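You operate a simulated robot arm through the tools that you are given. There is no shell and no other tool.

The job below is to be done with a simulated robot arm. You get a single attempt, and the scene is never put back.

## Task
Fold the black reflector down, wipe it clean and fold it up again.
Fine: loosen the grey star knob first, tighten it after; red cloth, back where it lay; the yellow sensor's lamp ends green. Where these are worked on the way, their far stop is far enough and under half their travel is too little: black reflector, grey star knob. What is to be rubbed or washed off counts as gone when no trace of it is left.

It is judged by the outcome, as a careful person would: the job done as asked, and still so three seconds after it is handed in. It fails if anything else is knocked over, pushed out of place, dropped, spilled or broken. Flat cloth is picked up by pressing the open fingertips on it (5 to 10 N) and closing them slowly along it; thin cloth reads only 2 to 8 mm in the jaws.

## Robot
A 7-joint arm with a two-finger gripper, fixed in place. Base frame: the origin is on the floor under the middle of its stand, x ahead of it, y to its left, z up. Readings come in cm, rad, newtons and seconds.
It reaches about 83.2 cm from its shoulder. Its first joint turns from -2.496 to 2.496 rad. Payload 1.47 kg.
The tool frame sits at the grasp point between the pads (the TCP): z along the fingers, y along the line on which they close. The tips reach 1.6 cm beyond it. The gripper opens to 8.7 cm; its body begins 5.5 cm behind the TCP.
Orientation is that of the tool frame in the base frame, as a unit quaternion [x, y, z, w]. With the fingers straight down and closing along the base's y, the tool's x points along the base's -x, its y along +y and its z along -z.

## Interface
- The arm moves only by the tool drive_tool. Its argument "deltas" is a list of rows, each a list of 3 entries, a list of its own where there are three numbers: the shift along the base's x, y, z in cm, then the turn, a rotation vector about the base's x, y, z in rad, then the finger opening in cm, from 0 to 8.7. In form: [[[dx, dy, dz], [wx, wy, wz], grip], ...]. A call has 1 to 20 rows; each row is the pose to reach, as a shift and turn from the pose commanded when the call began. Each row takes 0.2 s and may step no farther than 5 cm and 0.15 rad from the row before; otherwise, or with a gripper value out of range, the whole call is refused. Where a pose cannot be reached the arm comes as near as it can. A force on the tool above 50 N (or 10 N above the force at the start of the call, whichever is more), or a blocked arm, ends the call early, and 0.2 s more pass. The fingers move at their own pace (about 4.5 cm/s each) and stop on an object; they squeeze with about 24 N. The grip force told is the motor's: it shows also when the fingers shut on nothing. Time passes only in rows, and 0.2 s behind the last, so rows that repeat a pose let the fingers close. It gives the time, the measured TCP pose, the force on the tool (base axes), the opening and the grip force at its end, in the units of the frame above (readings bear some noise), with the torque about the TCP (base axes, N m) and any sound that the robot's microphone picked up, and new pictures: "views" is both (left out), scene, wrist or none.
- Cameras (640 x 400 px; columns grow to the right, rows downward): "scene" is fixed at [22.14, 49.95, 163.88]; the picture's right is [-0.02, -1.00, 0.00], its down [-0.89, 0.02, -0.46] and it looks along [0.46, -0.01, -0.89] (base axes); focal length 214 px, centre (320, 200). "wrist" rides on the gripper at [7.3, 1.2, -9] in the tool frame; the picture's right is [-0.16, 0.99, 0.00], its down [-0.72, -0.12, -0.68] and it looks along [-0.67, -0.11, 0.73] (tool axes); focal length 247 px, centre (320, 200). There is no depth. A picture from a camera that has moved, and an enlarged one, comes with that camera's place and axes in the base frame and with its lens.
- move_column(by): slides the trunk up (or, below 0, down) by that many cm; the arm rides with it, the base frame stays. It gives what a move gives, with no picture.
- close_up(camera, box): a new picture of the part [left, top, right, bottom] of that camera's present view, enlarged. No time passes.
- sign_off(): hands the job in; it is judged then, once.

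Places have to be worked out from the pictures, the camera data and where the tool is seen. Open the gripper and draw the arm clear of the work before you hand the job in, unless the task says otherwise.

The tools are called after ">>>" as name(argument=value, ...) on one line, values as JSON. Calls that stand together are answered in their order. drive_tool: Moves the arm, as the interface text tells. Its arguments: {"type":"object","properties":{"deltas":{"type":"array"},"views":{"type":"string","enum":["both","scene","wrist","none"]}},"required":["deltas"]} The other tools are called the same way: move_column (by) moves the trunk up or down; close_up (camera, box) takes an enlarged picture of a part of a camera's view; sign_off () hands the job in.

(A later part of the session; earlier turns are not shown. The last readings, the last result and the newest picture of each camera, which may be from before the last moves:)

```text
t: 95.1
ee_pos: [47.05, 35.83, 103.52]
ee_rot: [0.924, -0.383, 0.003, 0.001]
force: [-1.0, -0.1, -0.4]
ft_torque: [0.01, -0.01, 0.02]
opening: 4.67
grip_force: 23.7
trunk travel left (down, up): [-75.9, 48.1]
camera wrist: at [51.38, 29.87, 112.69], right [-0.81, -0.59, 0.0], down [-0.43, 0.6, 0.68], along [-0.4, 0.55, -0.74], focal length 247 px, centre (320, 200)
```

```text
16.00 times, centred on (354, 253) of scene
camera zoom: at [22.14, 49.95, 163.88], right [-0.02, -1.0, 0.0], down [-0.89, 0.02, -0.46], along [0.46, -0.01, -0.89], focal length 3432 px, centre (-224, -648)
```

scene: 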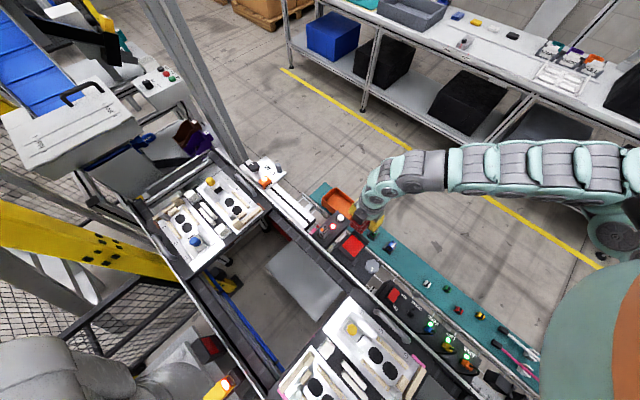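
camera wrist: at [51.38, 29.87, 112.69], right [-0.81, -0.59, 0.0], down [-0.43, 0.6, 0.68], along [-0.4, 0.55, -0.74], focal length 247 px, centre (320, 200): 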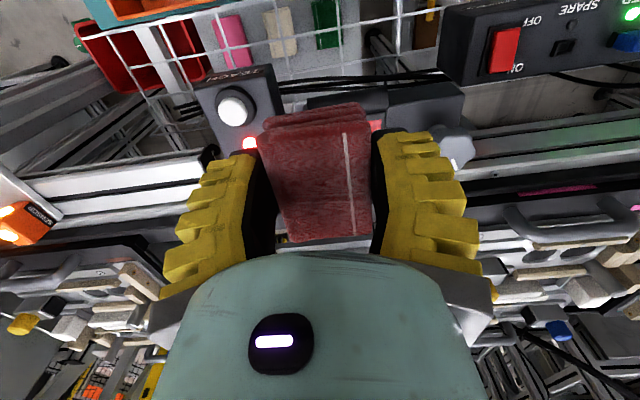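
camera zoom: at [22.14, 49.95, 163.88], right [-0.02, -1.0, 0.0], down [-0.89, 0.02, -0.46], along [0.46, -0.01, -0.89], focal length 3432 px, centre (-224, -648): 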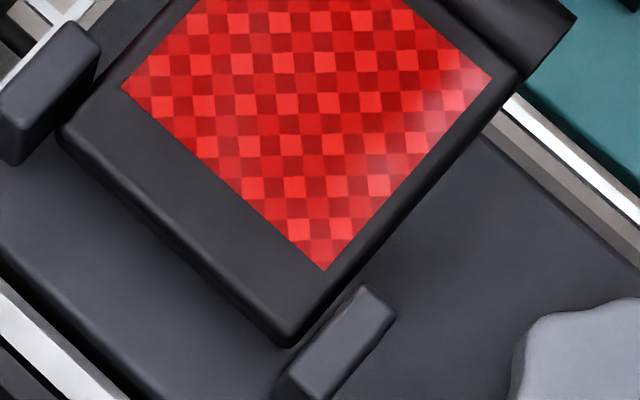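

No trace is left. Now I return the cloth: around the outside, turning back to θ≈45.5°, and down toward its place on the mat.

>>> drive_tool(deltas=[[[1.6, -1.7, -0.8], [0, 0, -0.14], 3.0], [[3.2, -3.4, -1.6], [0, 0, -0.28], 3.0], [[4.7, -5.6, -2.4], [0, 0, -0.42], 3.0], [[6.0, -7.8, -3.2], [0, 0, -0.56], 3.0], [[7.2, -10.2, -4], [0, 0, -0.7], 3.0], [[8.4, -12.4, -4.8], [0, 0, -0.84], 3.0], [[9.5, -14.7, -5.6], [0, 0, -0.98], 3.0], [[10.5, -16.9, -6.5], [0, 0, -1.12], 3.0], [[10.0, -17.3, -9], [0, 0, -1.26], 3.0], [[9.5, -17.7, -11.5], [0, 0, -1.4], 3.0], [[8.0, -18.7, -14], [0, 0, -1.5], 3.0], [[6.5, -19.6, -16.5], [0, 0, -1.562], 3.0], [[4.0, -20.6, -20], [0, 0, -1.562], 3.0]])

```text
t: 97.9
ee_pos: [51.11, 15.57, 83.62]
ee_rot: [-0.385, 0.923, 0.0, -0.002]
force: [0.6, 0.3, -0.5]
ft_torque: [-0.02, 0.01, 0.01]
opening: 4.67
grip_force: 24.0
out of reach, approached as far as the arm can: row 4, 5, 6
trunk travel left (down, up): [-75.9, 48.1]
camera wrist: at [45.23, 11.07, 92.62], right [-0.59, 0.81, 0.0], down [0.6, 0.44, 0.68], along [0.54, 0.4, -0.74], focal length 247 px, centre (320, 200)
```

scene: 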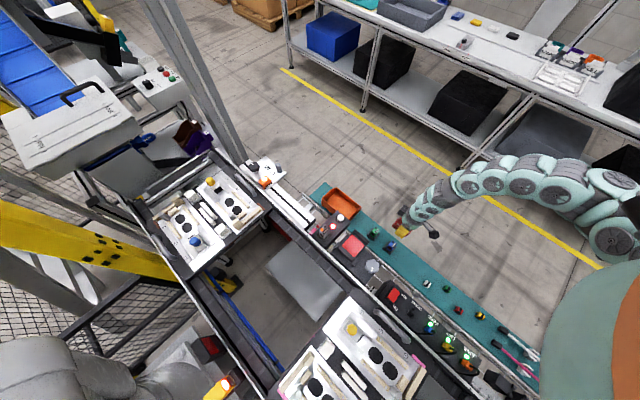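
wrist: 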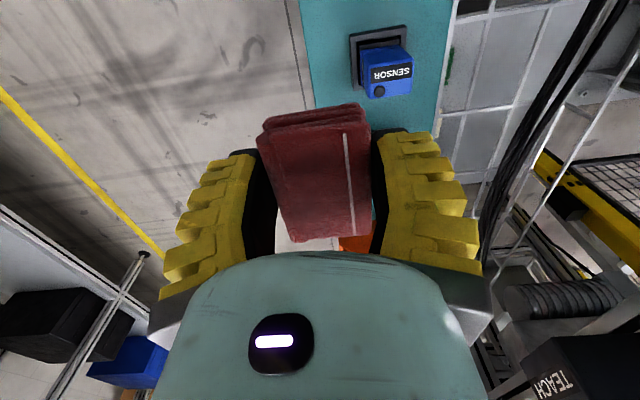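

I come down and inward, keeping clear of the blue sensor, to hover just above the cloth's original place (TCP target (38.5, 10.0)).

>>> drive_tool(deltas=[[[-1.6, -1, -0.8], [0, 0, 0], 3.0], [[-3.1, -1.9, -1.6], [0, 0, 0], 3.0], [[-4.4, -2.5, -2.9], [0, 0, 0], 3.0], [[-5.6, -3.1, -4.1], [0, 0, 0], 3.0], [[-6.9, -3.6, -5.2], [0, 0, 0], 3.0], [[-8.1, -4.1, -6.2], [0, 0, 0], 3.0], [[-9.2, -4.45, -7.2], [0, 0, 0], 3.0], [[-10.3, -4.8, -8.1], [0, 0, 0], 3.0], [[-11.5, -5.2, -9.1], [0, 0, 0], 3.0], [[-12.6, -5.57, -10.1], [0, 0, 0], 3.0]])

>>> close_up(camera="scene", box=[380, 240, 444, 280])

```text
t: 100.1
ee_pos: [38.35, 10.01, 73.53]
ee_rot: [-0.386, 0.922, 0.0, -0.003]
force: [-0.9, -0.2, 0.2]
ft_torque: [-0.02, -0.01, -0.02]
opening: 4.66
grip_force: 23.9
trunk travel left (down, up): [-75.9, 48.1]
camera wrist: at [32.51, 5.56, 82.71], right [-0.59, 0.81, 0.0], down [0.59, 0.44, 0.68], along [0.54, 0.4, -0.74], focal length 247 px, centre (320, 200)
```

scene: 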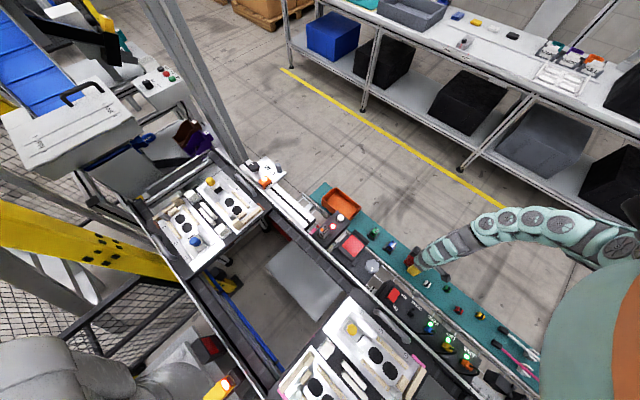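
wrist: 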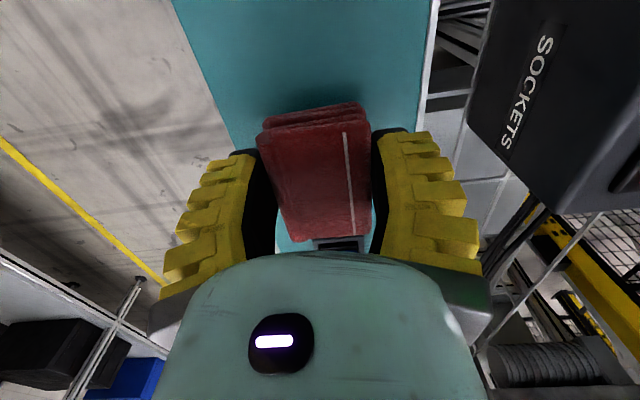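

```text
10.00 times, centred on (412, 260) of scene
camera zoom: at [22.14, 49.95, 163.88], right [-0.02, -1.0, 0.0], down [-0.89, 0.02, -0.46], along [0.46, -0.01, -0.89], focal length 2145 px, centre (-600, -400)
```

zoom: 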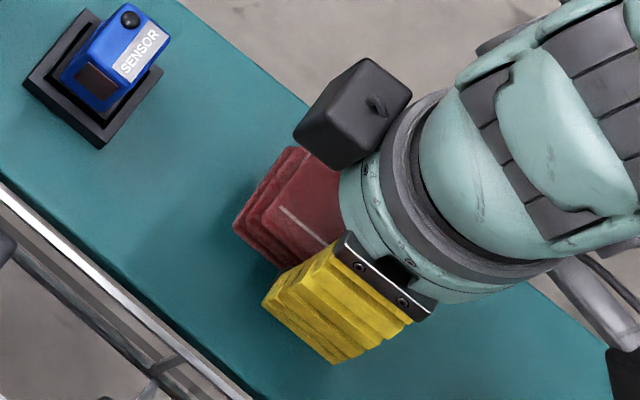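

Predicted touchdown puts the cloth within ~1–2 mm of its first position. I lower it to the mat, watching the force.

>>> drive_tool(deltas=[[[0.05, 0.05, -0.8], [0, 0, 0], 3.0], [[0.1, 0.1, -1.6], [0, 0, 0], 3.0], [[0.1, 0.1, -2.2], [0, 0, 0], 3.0], [[0.1, 0.1, -2.5], [0, 0, 0], 3.0]], views="none")

>>> close_up(camera="scene", box=[380, 240, 444, 280])

```text
t: 101.1
ee_pos: [38.52, 9.87, 71.02]
ee_rot: [-0.387, 0.922, -0.002, -0.003]
force: [-0.4, 0.5, -0.1]
ft_torque: [0.0, -0.03, 0.03]
opening: 4.66
grip_force: 23.8
trunk travel left (down, up): [-75.9, 48.1]
```

```text
10.00 times, centred on (412, 260) of scene
camera zoom: at [22.14, 49.95, 163.88], right [-0.02, -1.0, 0.0], down [-0.89, 0.02, -0.46], along [0.46, -0.01, -0.89], focal length 2145 px, centre (-600, -400)
```

zoom: 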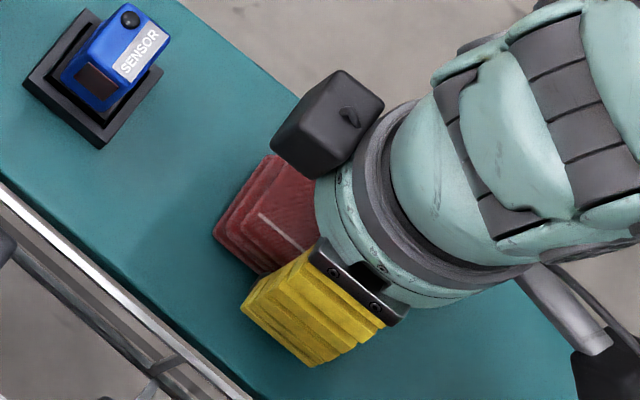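

No contact yet; the cloth's left corner sits ~0.3 cm too far right, so I shift a little and lower until it touches.

>>> drive_tool(deltas=[[[0, 0.25, -0.1], [0, 0, 0], 3.0], [[0, 0.25, -0.25], [0, 0, 0], 3.0], [[0, 0.25, -0.4], [0, 0, 0], 3.0]], views="none")

>>> close_up(camera="scene", box=[380, 240, 444, 280])

```text
t: 101.9
ee_pos: [38.63, 10.17, 70.61]
ee_rot: [-0.386, 0.922, -0.001, -0.001]
force: [-1.8, -1.0, 13.4]
ft_torque: [-0.33, 0.36, -0.02]
opening: 4.83
grip_force: 23.9
trunk travel left (down, up): [-75.9, 48.1]
```

```text
10.00 times, centred on (412, 260) of scene
camera zoom: at [22.14, 49.95, 163.88], right [-0.02, -1.0, 0.0], down [-0.89, 0.02, -0.46], along [0.46, -0.01, -0.89], focal length 2145 px, centre (-600, -400)
```

zoom: 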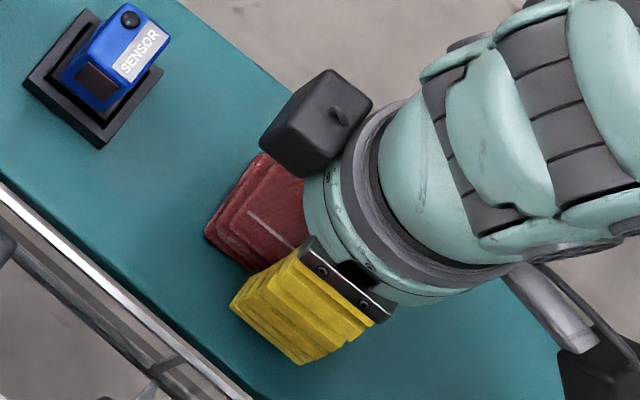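

The cloth touches down with its corner exactly at the original pixel (205, 238). I ease the pressure, open, and rise.

>>> drive_tool(deltas=[[[0, 0, 0.15], [0, 0, 0], 3.5], [[0, 0, 0.15], [0, 0, 0], 5.0], [[0, 0, 0.15], [0, 0, 0], 6.2], [[0, 0, 0.15], [0, 0, 0], 7.0], [[0, 0, 0.15], [0, 0, 0], 7.0], [[0, 0, 1], [0, 0, 0], 7.0], [[0, 0, 2.5], [0, 0, 0], 7.0], [[0.5, 0.2, 4], [0, 0, 0], 7.0]])

>>> close_up(camera="scene", box=[380, 240, 444, 280])

```text
t: 103.7
ee_pos: [39.35, 10.38, 74.66]
ee_rot: [-0.386, 0.923, -0.001, -0.002]
force: [-0.5, -1.4, 0.4]
ft_torque: [0.01, 0.01, 0.02]
opening: 7.35
grip_force: 2.3
trunk travel left (down, up): [-75.9, 48.1]
camera wrist: at [33.48, 6.05, 83.84], right [-0.59, 0.81, 0.0], down [0.59, 0.44, 0.68], along [0.55, 0.4, -0.74], focal length 247 px, centre (320, 200)
```

scene: 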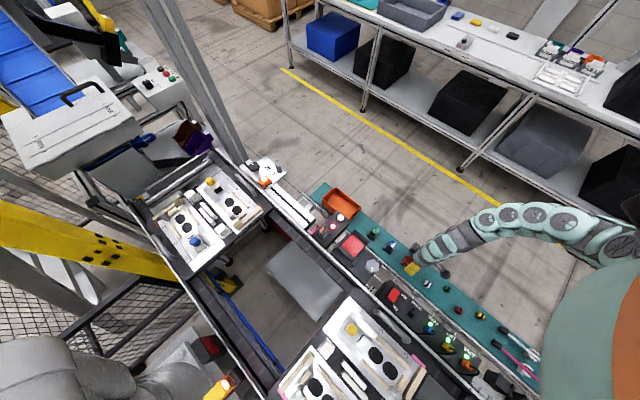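
wrist: 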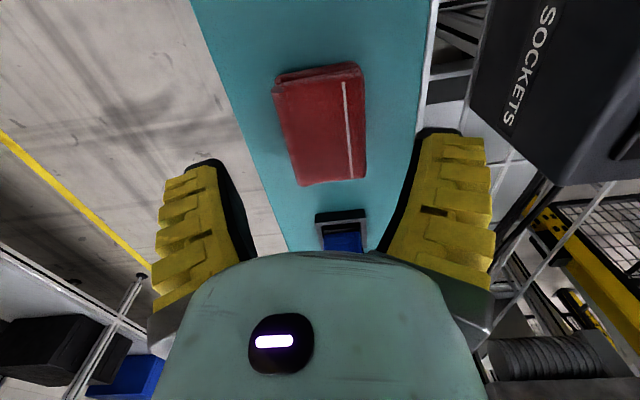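

```text
10.00 times, centred on (412, 260) of scene
camera zoom: at [22.14, 49.95, 163.88], right [-0.02, -1.0, 0.0], down [-0.89, 0.02, -0.46], along [0.46, -0.01, -0.89], focal length 2145 px, centre (-600, -400)
```

zoom: 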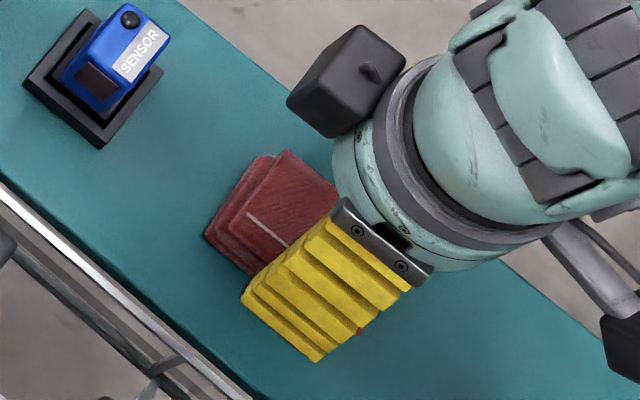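

The cloth lies where it was (corner and stripe match the first picture). Now I go back up and around to the reflector to fold it up.

>>> drive_tool(deltas=[[[1.2, 0.3, 1.8], [0, 0, 0], 7.0], [[2.8, 0.7, 3.7], [0, 0, 0], 7.0], [[4.4, 1.3, 5.4], [0, 0, 0], 7.5], [[6.2, 2, 7], [0, 0, 0], 8.0], [[8, 2.8, 8.8], [0, 0, 0.05], 8.7], [[10, 3.6, 10.8], [0, 0, 0.15], 8.7], [[12, 4.4, 13], [0, 0, 0.28], 8.7], [[14, 5.6, 15.5], [0, 0, 0.42], 8.7], [[16, 7, 18.2], [0, 0, 0.56], 8.7], [[17.6, 8, 20.6], [0, 0, 0.7], 8.7], [[18.2, 9.5, 22.6], [0, 0, 0.84], 8.7]], views="none")

>>> close_up(camera="scene", box=[380, 240, 444, 280])

```text
t: 106.1
ee_pos: [57.12, 19.66, 97.38]
ee_rot: [0.73, -0.684, 0.002, 0.003]
force: [0.3, -1.0, -0.3]
ft_torque: [0.03, -0.06, -0.03]
opening: 8.71
grip_force: 0.1
out of reach, approached as far as the arm can: row 1, 2, 3, 5, 6, 7, 8
trunk travel left (down, up): [-75.9, 48.1]
```

```text
10.00 times, centred on (412, 260) of scene
camera zoom: at [22.14, 49.95, 163.88], right [-0.02, -1.0, 0.0], down [-0.89, 0.02, -0.46], along [0.46, -0.01, -0.89], focal length 2145 px, centre (-600, -400)
```

zoom: 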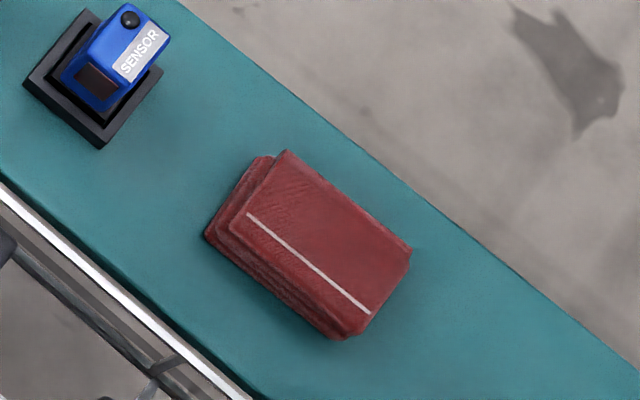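

The cloth is within about 2 mm of its original place. I go on to above the folded reflector's bar (≈ (44.4, 35.3)), turning to θ≈133.7°.

>>> drive_tool(deltas=[[[-0.9, 2.2, 0.5], [0, 0, 0.14], 8.7], [[-2, 4.4, 1], [0, 0, 0.28], 8.7], [[-3.2, 6.6, 1.5], [0, 0, 0.42], 8.7], [[-4.6, 8.8, 2], [0, 0, 0.56], 8.7], [[-6.4, 11, 2.5], [0, 0, 0.697], 8.7], [[-8.4, 12.8, 2.8], [0, 0, 0.697], 8.7], [[-10.4, 14.4, 3], [0, 0, 0.697], 8.7], [[-12.67, 15.64, 2.6], [0, 0, 0.697], 8.7]])

>>> close_up(camera="wrist", box=[160, 60, 480, 260])

>>> close_up(camera="scene", box=[310, 210, 406, 270])

```text
t: 107.9
ee_pos: [44.58, 35.33, 99.85]
ee_rot: [0.919, -0.394, 0.002, 0.002]
force: [0.1, 0.0, -0.1]
ft_torque: [-0.01, 0.0, 0.02]
opening: 8.71
grip_force: 0.0
trunk travel left (down, up): [-75.9, 48.1]
camera wrist: at [48.87, 29.3, 108.88], right [-0.82, -0.57, 0.0], down [-0.42, 0.61, 0.68], along [-0.38, 0.56, -0.74], focal length 247 px, centre (320, 200)
```

scene: 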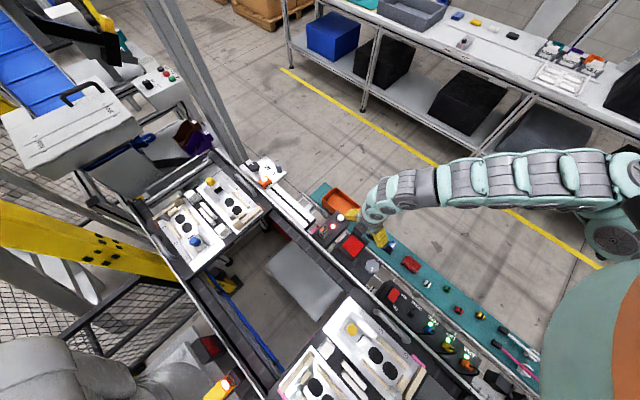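
wrist: 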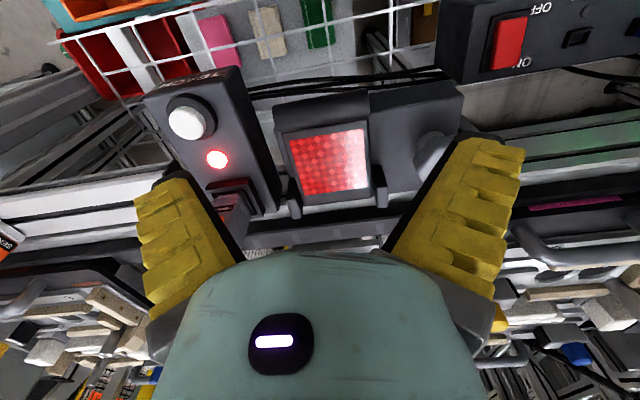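

```text
2.00 times, centred on (320, 160) of wrist
camera zoom: at [48.87, 29.3, 108.88], right [-0.82, -0.57, 0.0], down [-0.42, 0.61, 0.68], along [-0.38, 0.56, -0.74], focal length 494 px, centre (320, 280)
```

zoom: 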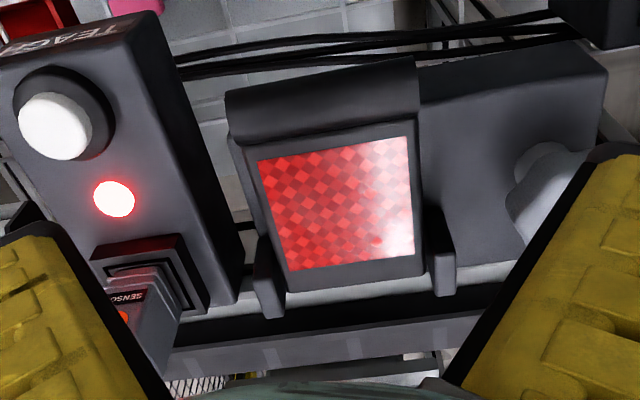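

```text
6.67 times, centred on (358, 240) of scene
camera zoom: at [22.14, 49.95, 163.88], right [-0.02, -1.0, 0.0], down [-0.89, 0.02, -0.46], along [0.46, -0.01, -0.89], focal length 1430 px, centre (67, -67)
```

zoom: 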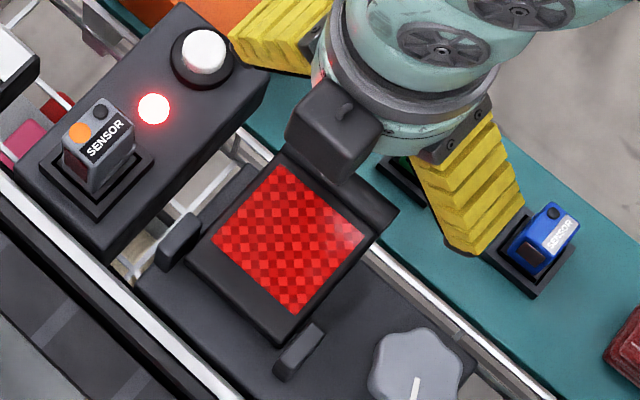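

The bar is centred between the open fingers. I descend around its ends to TCP z≈93.1 in steps.

>>> drive_tool(deltas=[[[0.05, -0.05, -2], [0, 0, 0], 8.7], [[0.12, -0.12, -4], [0, 0, 0], 8.7], [[0.14, -0.14, -5.5], [0, 0, 0], 8.7], [[0.14, -0.14, -6.7], [0, 0, 0], 8.7]])

>>> close_up(camera="wrist", box=[160, 80, 480, 280])

```text
t: 108.9
ee_pos: [44.78, 35.45, 93.12]
ee_rot: [0.919, -0.395, 0.002, 0.001]
force: [0.7, 0.2, 0.7]
ft_torque: [0.03, 0.01, 0.02]
opening: 8.68
grip_force: 0.1
trunk travel left (down, up): [-75.9, 48.1]
camera wrist: at [48.98, 29.35, 102.3], right [-0.82, -0.57, 0.0], down [-0.42, 0.61, 0.68], along [-0.38, 0.56, -0.74], focal length 247 px, centre (320, 200)
```

scene: 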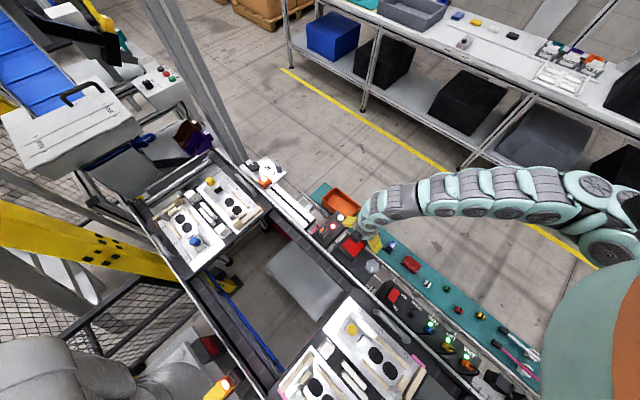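
wrist: 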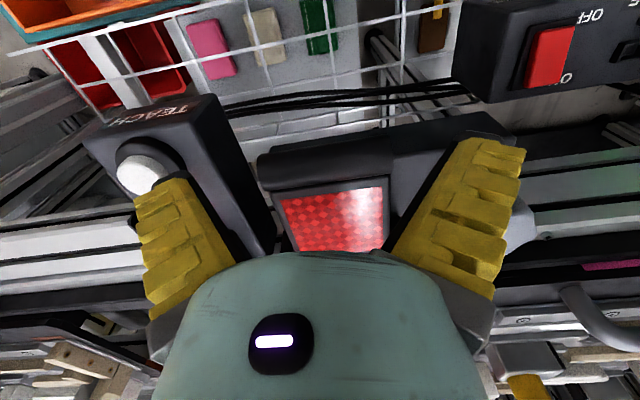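

```text
2.00 times, centred on (320, 180) of wrist
camera zoom: at [48.98, 29.35, 102.3], right [-0.82, -0.57, 0.0], down [-0.42, 0.61, 0.68], along [-0.38, 0.56, -0.74], focal length 494 px, centre (320, 240)
```

zoom: 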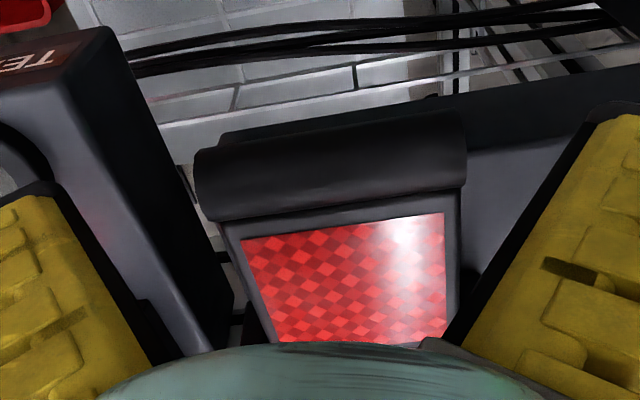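

The bar sits slightly lower (z≈91.3) and 0.3 cm to the right; I shift, lower to z≈92.4 and close on its ends.

>>> drive_tool(deltas=[[[-0.2, -0.2, -0.3], [0, 0, 0], 8.7], [[-0.2, -0.2, -0.7], [0, 0, 0], 8.4], [[-0.2, -0.2, -0.7], [0, 0, 0], 7.6], [[-0.2, -0.2, -0.7], [0, 0, 0], 6.9], [[-0.2, -0.2, -0.7], [0, 0, 0], 6.3], [[-0.2, -0.2, -0.7], [0, 0, 0], 5.6], [[-0.2, -0.2, -0.7], [0, 0, 0], 5.0], [[-0.2, -0.2, -0.7], [0, 0, 0], 5.0]])

>>> close_up(camera="wrist", box=[160, 80, 480, 280])

```text
t: 110.7
ee_pos: [44.63, 35.27, 92.56]
ee_rot: [0.919, -0.394, 0.002, 0.001]
force: [-0.9, -1.9, 4.2]
ft_torque: [0.11, 0.12, 0.23]
opening: 6.03
grip_force: 29.6
trunk travel left (down, up): [-75.9, 48.1]
camera wrist: at [48.88, 29.12, 101.65], right [-0.82, -0.57, 0.0], down [-0.42, 0.61, 0.68], along [-0.38, 0.56, -0.74], focal length 247 px, centre (320, 200)
```

scene: 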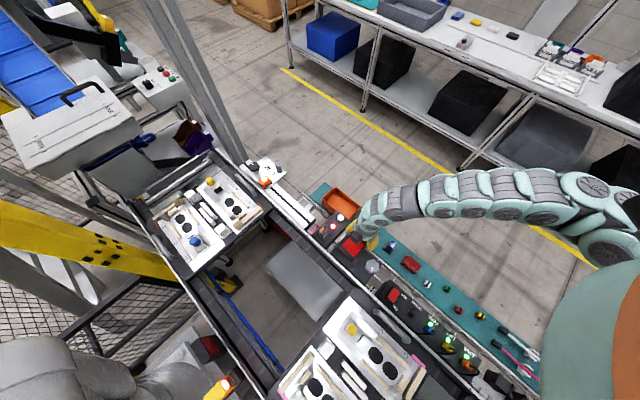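
wrist: 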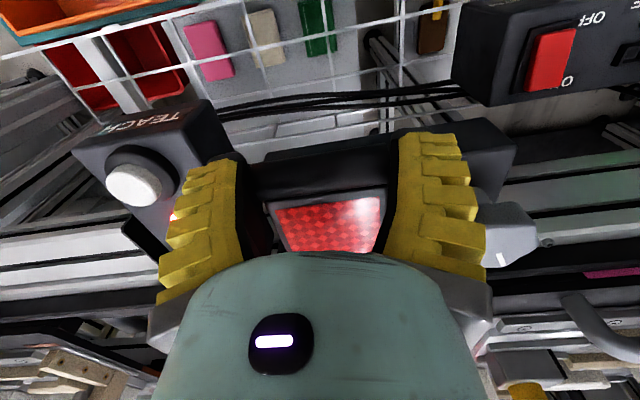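

```text
2.00 times, centred on (320, 180) of wrist
camera zoom: at [48.88, 29.12, 101.65], right [-0.82, -0.57, 0.0], down [-0.42, 0.61, 0.68], along [-0.38, 0.56, -0.74], focal length 494 px, centre (320, 240)
```

zoom: 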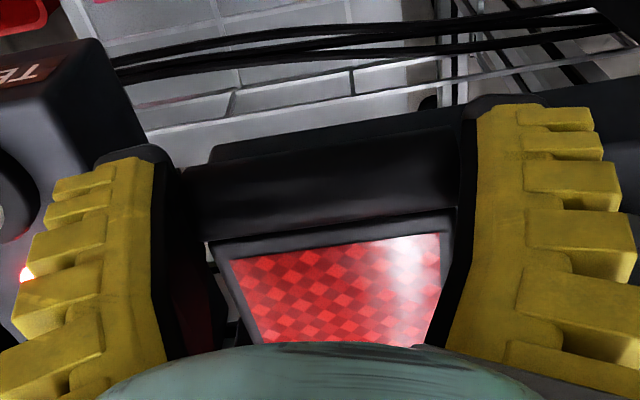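

Gripped (6.03 cm, 30 N). I start swinging the reflector up along the hinge arc (R≈8.4 cm), first to about 65° from upright.

>>> drive_tool(deltas=[[[-0.06, 0.06, 0.65], [0, 0, 0], 5.0], [[-0.17, 0.17, 1.29], [0, 0, 0], 5.0], [[-0.32, 0.33, 1.99], [0, 0, 0], 5.0], [[-0.51, 0.53, 2.67], [0, 0, 0], 5.0]])

>>> close_up(camera="scene", box=[310, 210, 406, 270])

```text
t: 111.7
ee_pos: [44.16, 35.52, 95.01]
ee_rot: [0.919, -0.395, 0.002, 0.002]
force: [-0.1, -0.2, -0.5]
ft_torque: [0.02, -0.01, 0.0]
opening: 5.57
grip_force: 3.6
trunk travel left (down, up): [-75.9, 48.1]
camera wrist: at [48.32, 29.53, 104.16], right [-0.82, -0.57, 0.0], down [-0.42, 0.61, 0.68], along [-0.38, 0.56, -0.74], focal length 247 px, centre (320, 200)
```

scene: 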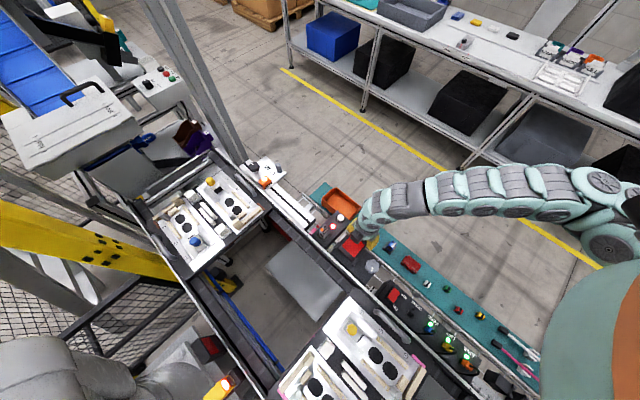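
wrist: 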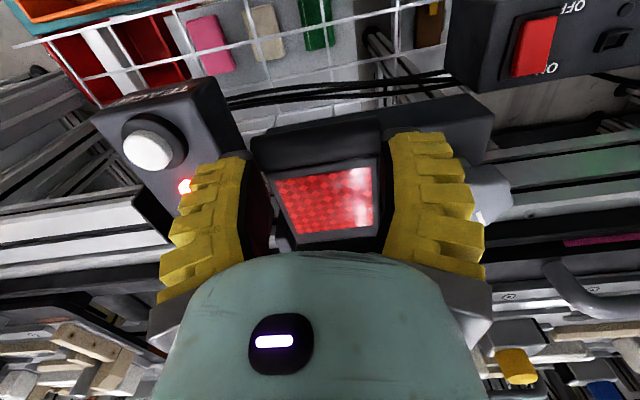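

```text
6.67 times, centred on (358, 240) of scene
camera zoom: at [22.14, 49.95, 163.88], right [-0.02, -1.0, 0.0], down [-0.89, 0.02, -0.46], along [0.46, -0.01, -0.89], focal length 1430 px, centre (67, -67)
```

zoom: 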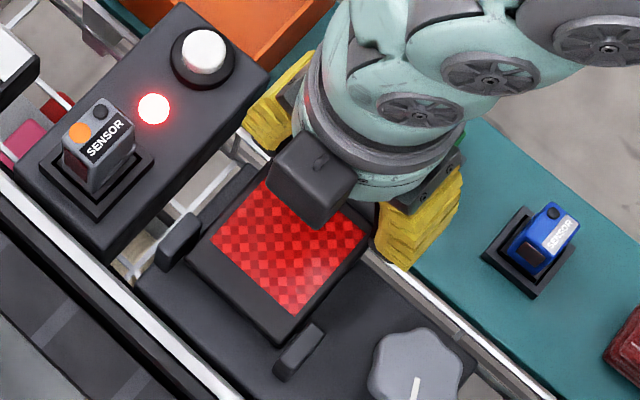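

The grip slid off the bar's ends: friction there is too low to lift it. I'll instead lift it from below: step back to the mat side, tilt the tool about 45° and bring the nearly closed fingertips under the overhanging bar.

>>> drive_tool(deltas=[[[0, 0, 2.5], [0, 0, 0], 6.0], [[1.5, -1.6, 4], [0, 0, 0], 5.0], [[3.3, -3.4, 4], [0, 0, 0], 3.0], [[5, -5.2, 3.5], [0, 0, 0], 1.0], [[5, -5.2, 3.5], [0.101, 0.097, 0], 0.6], [[5, -5.2, 3.5], [0.203, 0.193, 0], 0.6], [[5, -5.2, 3.5], [0.304, 0.29, 0], 0.6], [[5, -5.2, 3.5], [0.405, 0.386, 0], 0.6], [[5, -5.2, 3.5], [0.507, 0.483, 0], 0.6], [[5, -5.2, 3.5], [0.568, 0.542, 0], 0.6]])

>>> close_up(camera="scene", box=[310, 205, 422, 275])

```text
t: 113.9
ee_pos: [49.23, 30.52, 98.56]
ee_rot: [0.85, -0.365, -0.349, -0.149]
force: [0.0, -0.5, 0.6]
ft_torque: [0.0, 0.01, 0.01]
opening: 1.33
grip_force: 5.4
trunk travel left (down, up): [-75.9, 48.1]
camera wrist: at [56.24, 21.31, 99.85], right [-0.79, -0.6, 0.11], down [0.06, 0.11, 0.99], along [-0.61, 0.79, -0.05], focal length 247 px, centre (320, 200)
```

scene: 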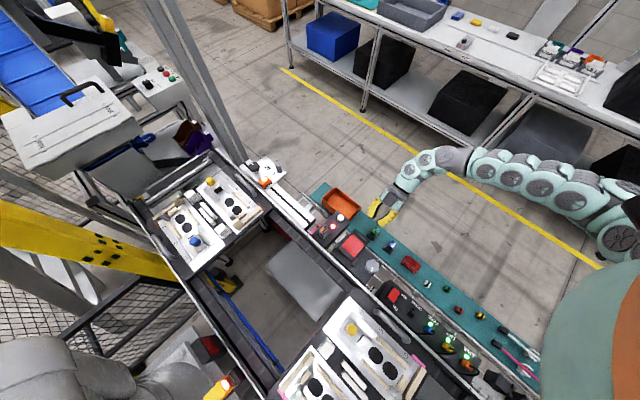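
wrist: 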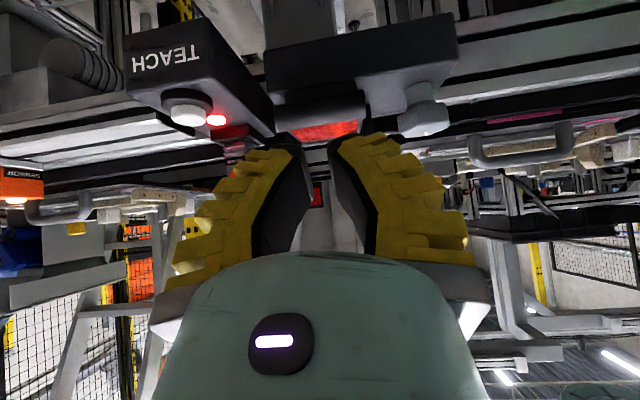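

```text
5.71 times, centred on (366, 240) of scene
camera zoom: at [22.14, 49.95, 163.88], right [-0.02, -1.0, 0.0], down [-0.89, 0.02, -0.46], along [0.46, -0.01, -0.89], focal length 1226 px, centre (57, -29)
```

zoom: 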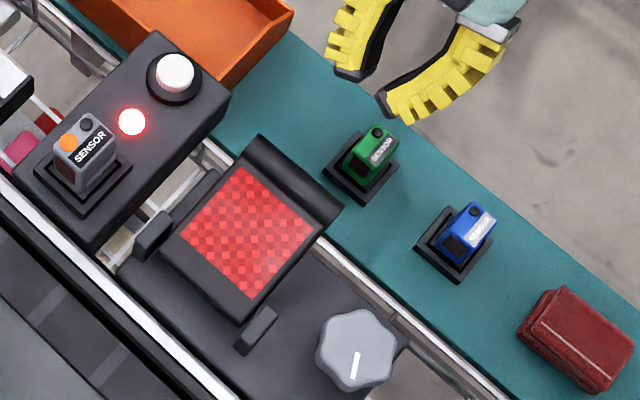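

The tilted pose is reachable, and the camera now looks nearly horizontally at the reflector from the mat side (picture upside-down). I zoom in to measure the bar's height.

>>> close_up(camera="wrist", box=[220, 40, 444, 180])

>>> close_up(camera="wrist", box=[100, 0, 500, 250])

```text
2.86 times, centred on (332, 110) of wrist
camera zoom: at [56.24, 21.31, 99.85], right [-0.79, -0.6, 0.11], down [0.06, 0.11, 0.99], along [-0.61, 0.79, -0.05], focal length 706 px, centre (286, 457)
```

zoom: 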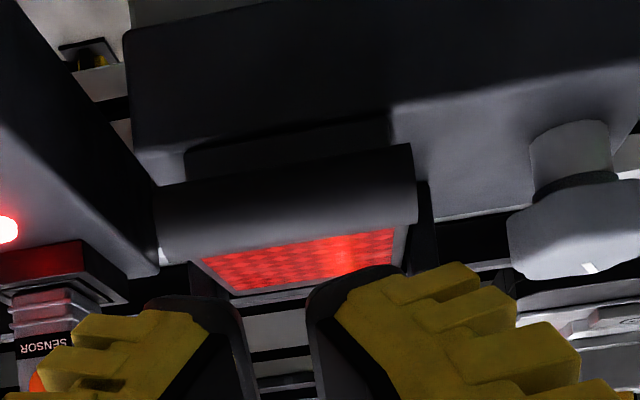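

```text
1.60 times, centred on (300, 125) of wrist
camera zoom: at [56.24, 21.31, 99.85], right [-0.79, -0.6, 0.11], down [0.06, 0.11, 0.99], along [-0.61, 0.79, -0.05], focal length 395 px, centre (352, 320)
```

zoom: 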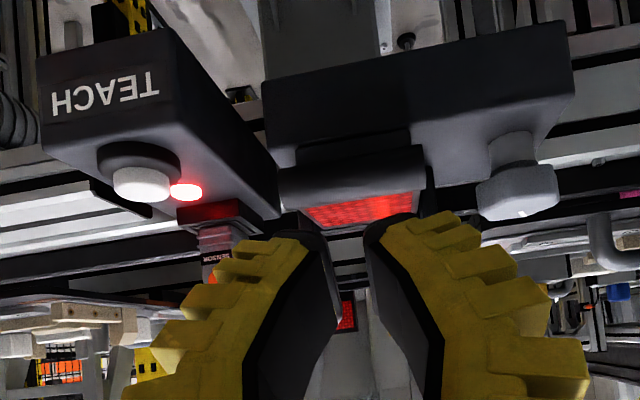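

From this view the plate top checks at 89.6 and the bar spans about z 91.4–93.5, overhanging the plate's edge by ~2.4 cm with free space below. I lower the tilted tool to z≈90.3 while staying on the mat side.

>>> drive_tool(deltas=[[[0, 0, -2.2], [0, 0, 0], 0.6], [[0, 0, -4.4], [0, 0, 0], 0.6], [[0, 0, -6.4], [0, 0, 0], 0.6], [[0, 0, -8.2], [0, 0, 0], 0.6]])

>>> close_up(camera="wrist", box=[180, 100, 460, 275])

>>> close_up(camera="scene", box=[310, 205, 422, 275])

```text
t: 114.9
ee_pos: [49.16, 30.64, 90.63]
ee_rot: [0.85, -0.365, -0.349, -0.149]
force: [-0.1, -0.2, 1.2]
ft_torque: [-0.01, 0.01, -0.02]
opening: 1.31
grip_force: 5.3
trunk travel left (down, up): [-75.9, 48.1]
camera wrist: at [56.19, 21.41, 91.95], right [-0.79, -0.6, 0.11], down [0.06, 0.11, 0.99], along [-0.61, 0.79, -0.05], focal length 247 px, centre (320, 200)
```

scene: 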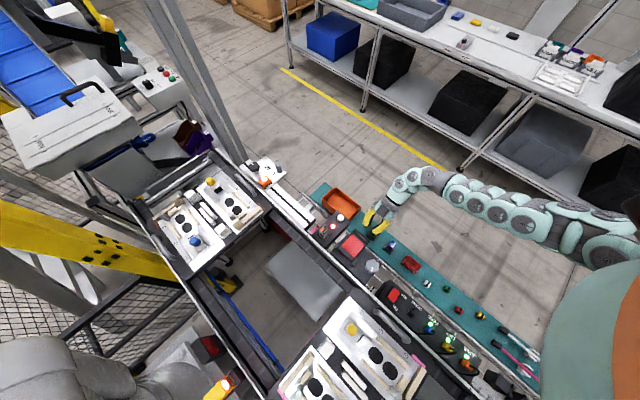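
wrist: 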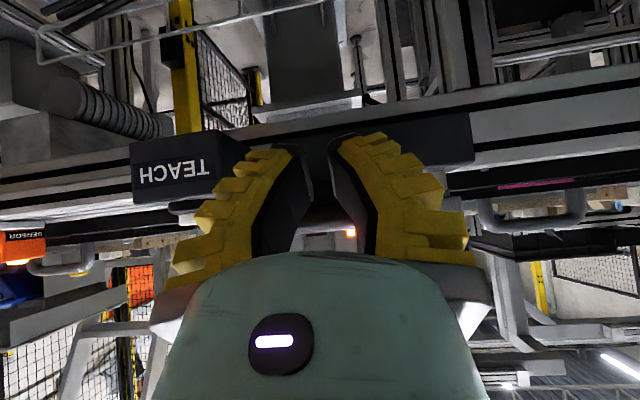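

```text
2.29 times, centred on (320, 188) of wrist
camera zoom: at [56.19, 21.41, 91.95], right [-0.79, -0.6, 0.11], down [0.06, 0.11, 0.99], along [-0.61, 0.79, -0.05], focal length 564 px, centre (320, 229)
```

zoom: 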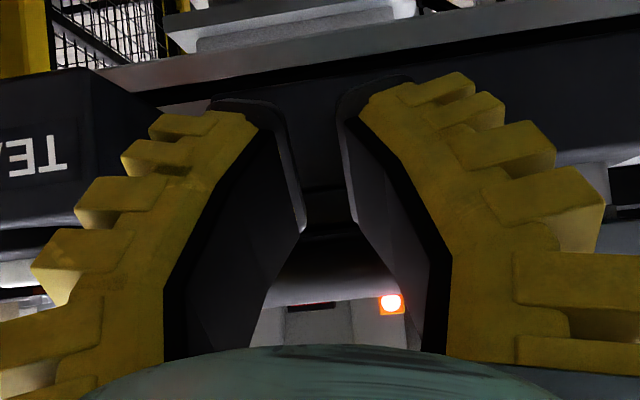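

```text
5.71 times, centred on (366, 240) of scene
camera zoom: at [22.14, 49.95, 163.88], right [-0.02, -1.0, 0.0], down [-0.89, 0.02, -0.46], along [0.46, -0.01, -0.89], focal length 1226 px, centre (57, -29)
```

zoom: 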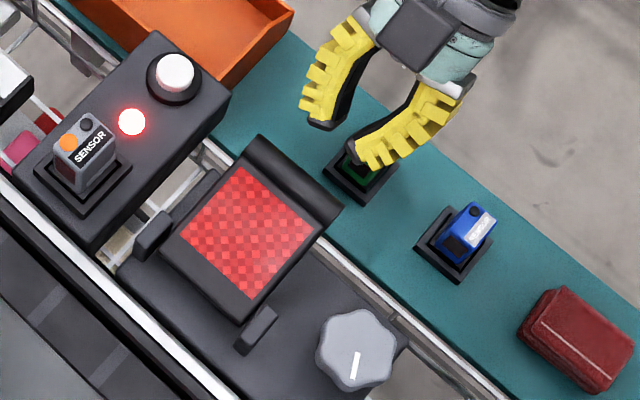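

The fingertips line up with the bar, about 0.7 cm below its underside. I advance under it in small steps.

>>> drive_tool(deltas=[[[-0.7, 0.73, -0.3], [0, 0, 0], 0.6], [[-1.4, 1.46, -0.4], [0, 0, 0], 0.6], [[-2.0, 2.1, -0.4], [0, 0, 0], 0.6], [[-2.5, 2.62, -0.4], [0, 0, 0], 0.6]])

>>> close_up(camera="wrist", box=[180, 100, 460, 275])

>>> close_up(camera="scene", box=[310, 205, 422, 275])

```text
t: 115.9
ee_pos: [46.7, 32.99, 90.07]
ee_rot: [0.85, -0.365, -0.35, -0.148]
force: [0.2, 0.4, 0.4]
ft_torque: [0.01, 0.01, 0.0]
opening: 1.33
grip_force: 5.6
trunk travel left (down, up): [-75.9, 48.1]
camera wrist: at [53.85, 23.92, 91.44], right [-0.79, -0.6, 0.11], down [0.06, 0.11, 0.99], along [-0.61, 0.79, -0.05], focal length 247 px, centre (320, 200)
```

scene: 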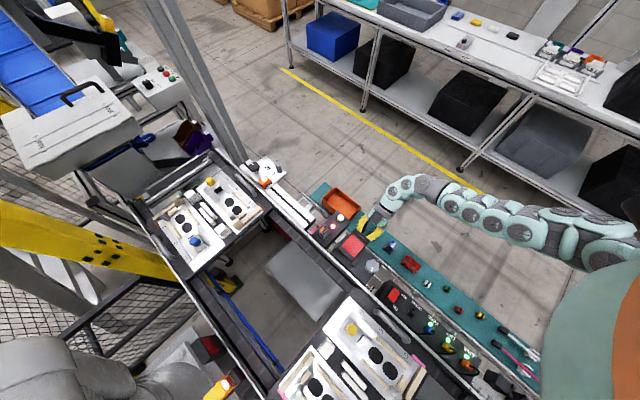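
wrist: 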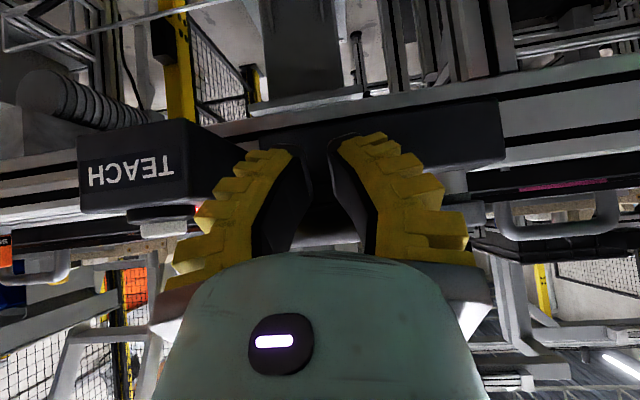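

```text
2.29 times, centred on (320, 188) of wrist
camera zoom: at [53.85, 23.92, 91.44], right [-0.79, -0.6, 0.11], down [0.06, 0.11, 0.99], along [-0.61, 0.79, -0.05], focal length 564 px, centre (320, 229)
```

zoom: 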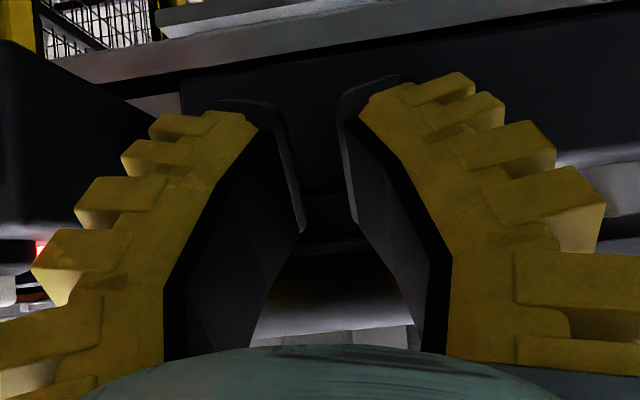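

```text
5.71 times, centred on (366, 240) of scene
camera zoom: at [22.14, 49.95, 163.88], right [-0.02, -1.0, 0.0], down [-0.89, 0.02, -0.46], along [0.46, -0.01, -0.89], focal length 1226 px, centre (57, -29)
```

zoom: 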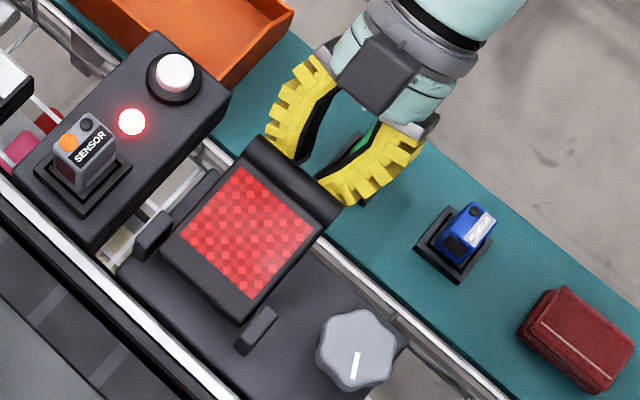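

The scene picture shows the fingertips just under the bar, no contact force yet. I go 0.5 cm further in and then up in small steps until it takes the load.

>>> drive_tool(deltas=[[[-0.35, 0.36, 0], [0, 0, 0], 0.6], [[-0.35, 0.36, 0.4], [0, 0, 0], 0.6], [[-0.35, 0.36, 0.8], [0, 0, 0], 0.6]])

>>> close_up(camera="scene", box=[310, 205, 422, 275])

```text
t: 116.7
ee_pos: [46.24, 33.41, 90.9]
ee_rot: [0.85, -0.365, -0.349, -0.149]
force: [0.7, 1.0, -0.1]
ft_torque: [-0.01, -0.02, 0.02]
opening: 1.28
grip_force: 5.2
trunk travel left (down, up): [-75.9, 48.1]
camera wrist: at [53.45, 24.26, 92.29], right [-0.79, -0.6, 0.11], down [0.06, 0.11, 0.99], along [-0.61, 0.79, -0.05], focal length 247 px, centre (320, 200)
```

scene: 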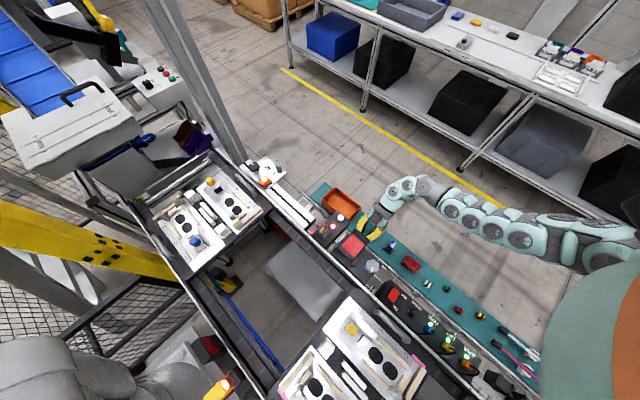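
wrist: 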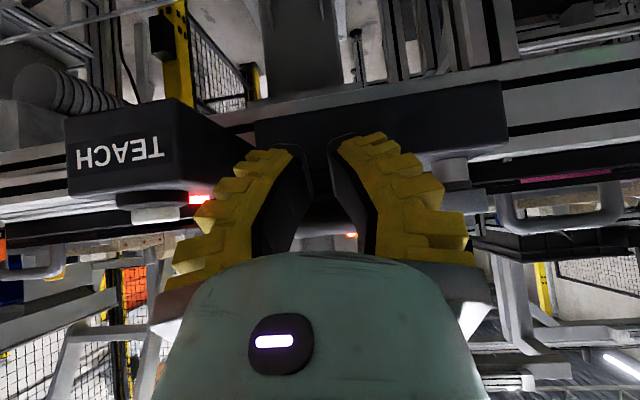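

```text
5.71 times, centred on (366, 240) of scene
camera zoom: at [22.14, 49.95, 163.88], right [-0.02, -1.0, 0.0], down [-0.89, 0.02, -0.46], along [0.46, -0.01, -0.89], focal length 1226 px, centre (57, -29)
```

zoom: 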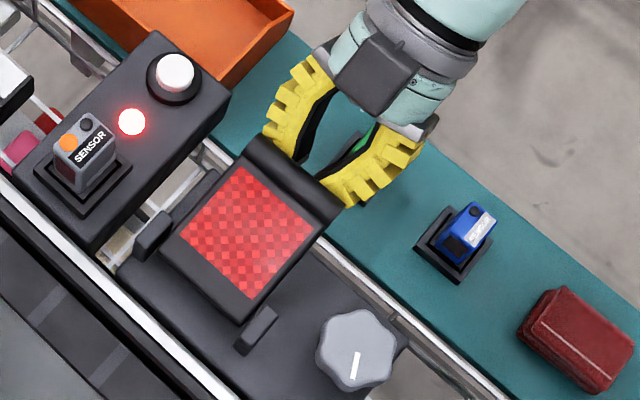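

Still no load. I continue upward in small steps, slightly inward.

>>> drive_tool(deltas=[[[-0.07, 0.07, 0.3], [0, 0, 0], 0.6], [[-0.14, 0.15, 0.6], [0, 0, 0], 0.6], [[-0.21, 0.22, 0.9], [0, 0, 0], 0.6]])

>>> close_up(camera="scene", box=[310, 205, 422, 275])

>>> close_up(camera="wrist", box=[180, 100, 460, 275])

```text
t: 117.5
ee_pos: [46.06, 33.7, 91.87]
ee_rot: [0.85, -0.365, -0.349, -0.149]
force: [1.7, -0.8, -1.6]
ft_torque: [0.0, 0.0, 0.04]
opening: 1.3
grip_force: 4.6
trunk travel left (down, up): [-75.9, 48.1]
camera wrist: at [53.26, 24.54, 93.21], right [-0.79, -0.6, 0.11], down [0.06, 0.11, 0.99], along [-0.61, 0.79, -0.05], focal length 247 px, centre (320, 200)
```

scene: 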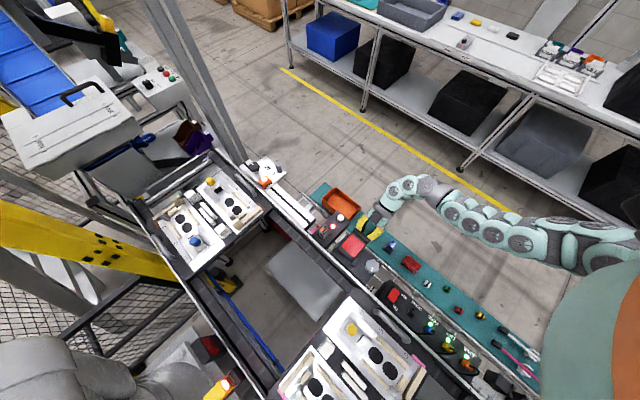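
wrist: 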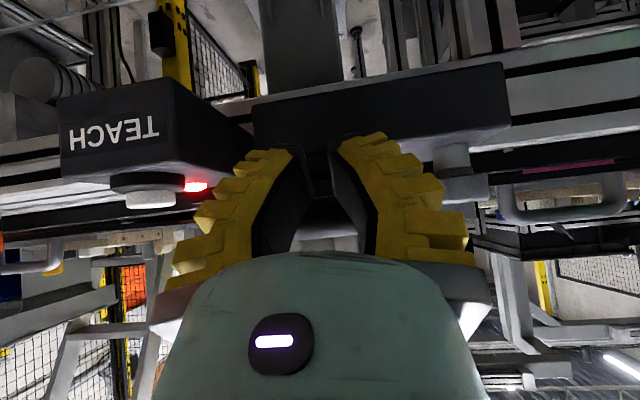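

```text
5.71 times, centred on (366, 240) of scene
camera zoom: at [22.14, 49.95, 163.88], right [-0.02, -1.0, 0.0], down [-0.89, 0.02, -0.46], along [0.46, -0.01, -0.89], focal length 1226 px, centre (57, -29)
```

zoom: 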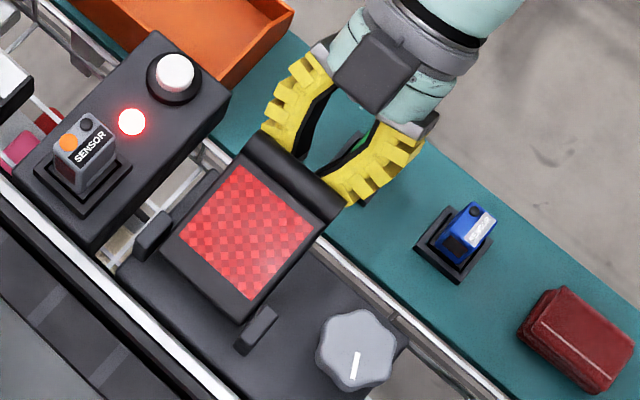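

```text
2.29 times, centred on (320, 188) of wrist
camera zoom: at [53.26, 24.54, 93.21], right [-0.79, -0.6, 0.11], down [0.06, 0.11, 0.99], along [-0.61, 0.79, -0.05], focal length 564 px, centre (320, 229)
```

zoom: 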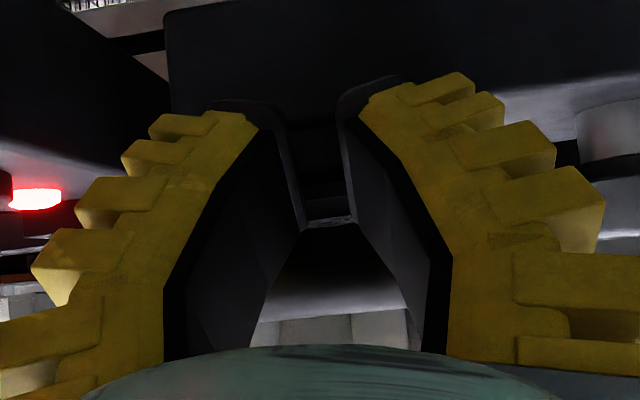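

First load appears (−1.6 N) and the face's shading changes, so the bar is being lifted. I continue along the arc.

>>> drive_tool(deltas=[[[-0.09, 0.1, 0.5], [0, 0, 0], 0.6], [[-0.21, 0.22, 1.0], [0, 0, 0], 0.6], [[-0.38, 0.4, 1.6], [0, 0, 0], 0.6], [[-0.6, 0.63, 2.2], [0, 0, 0], 0.6]])

>>> close_up(camera="scene", box=[310, 205, 422, 275])

```text
t: 118.5
ee_pos: [45.41, 34.34, 94.01]
ee_rot: [0.85, -0.365, -0.35, -0.15]
force: [0.6, -0.9, -0.7]
ft_torque: [-0.02, 0.02, 0.01]
opening: 1.28
grip_force: 5.3
trunk travel left (down, up): [-75.9, 48.1]
camera wrist: at [52.59, 25.12, 95.35], right [-0.79, -0.6, 0.11], down [0.06, 0.11, 0.99], along [-0.61, 0.79, -0.05], focal length 247 px, centre (320, 200)
```

scene: 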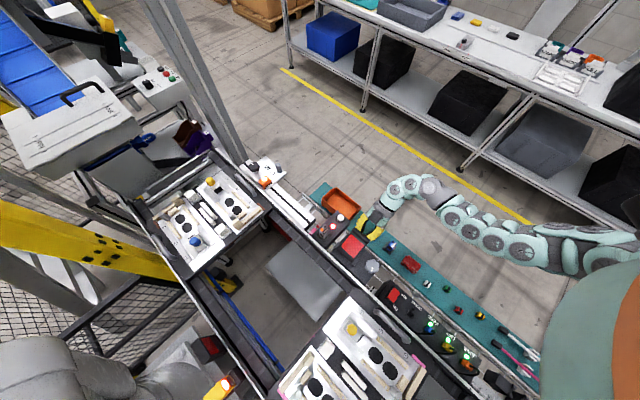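
wrist: 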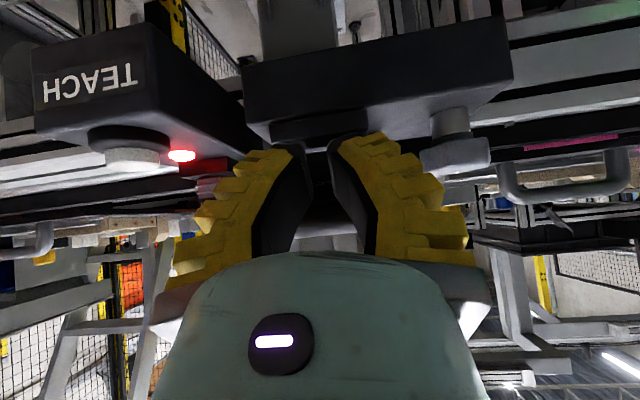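

```text
5.71 times, centred on (366, 240) of scene
camera zoom: at [22.14, 49.95, 163.88], right [-0.02, -1.0, 0.0], down [-0.89, 0.02, -0.46], along [0.46, -0.01, -0.89], focal length 1226 px, centre (57, -29)
```

zoom: 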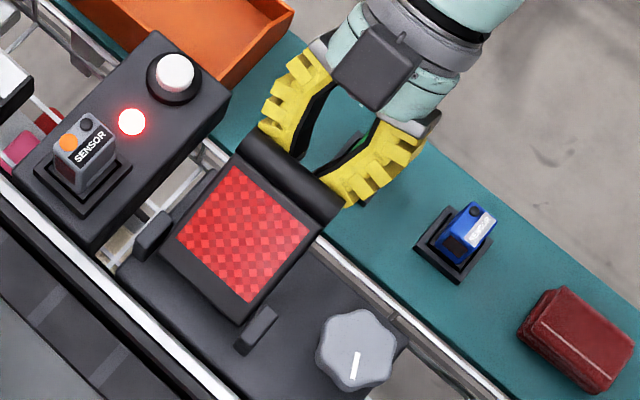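

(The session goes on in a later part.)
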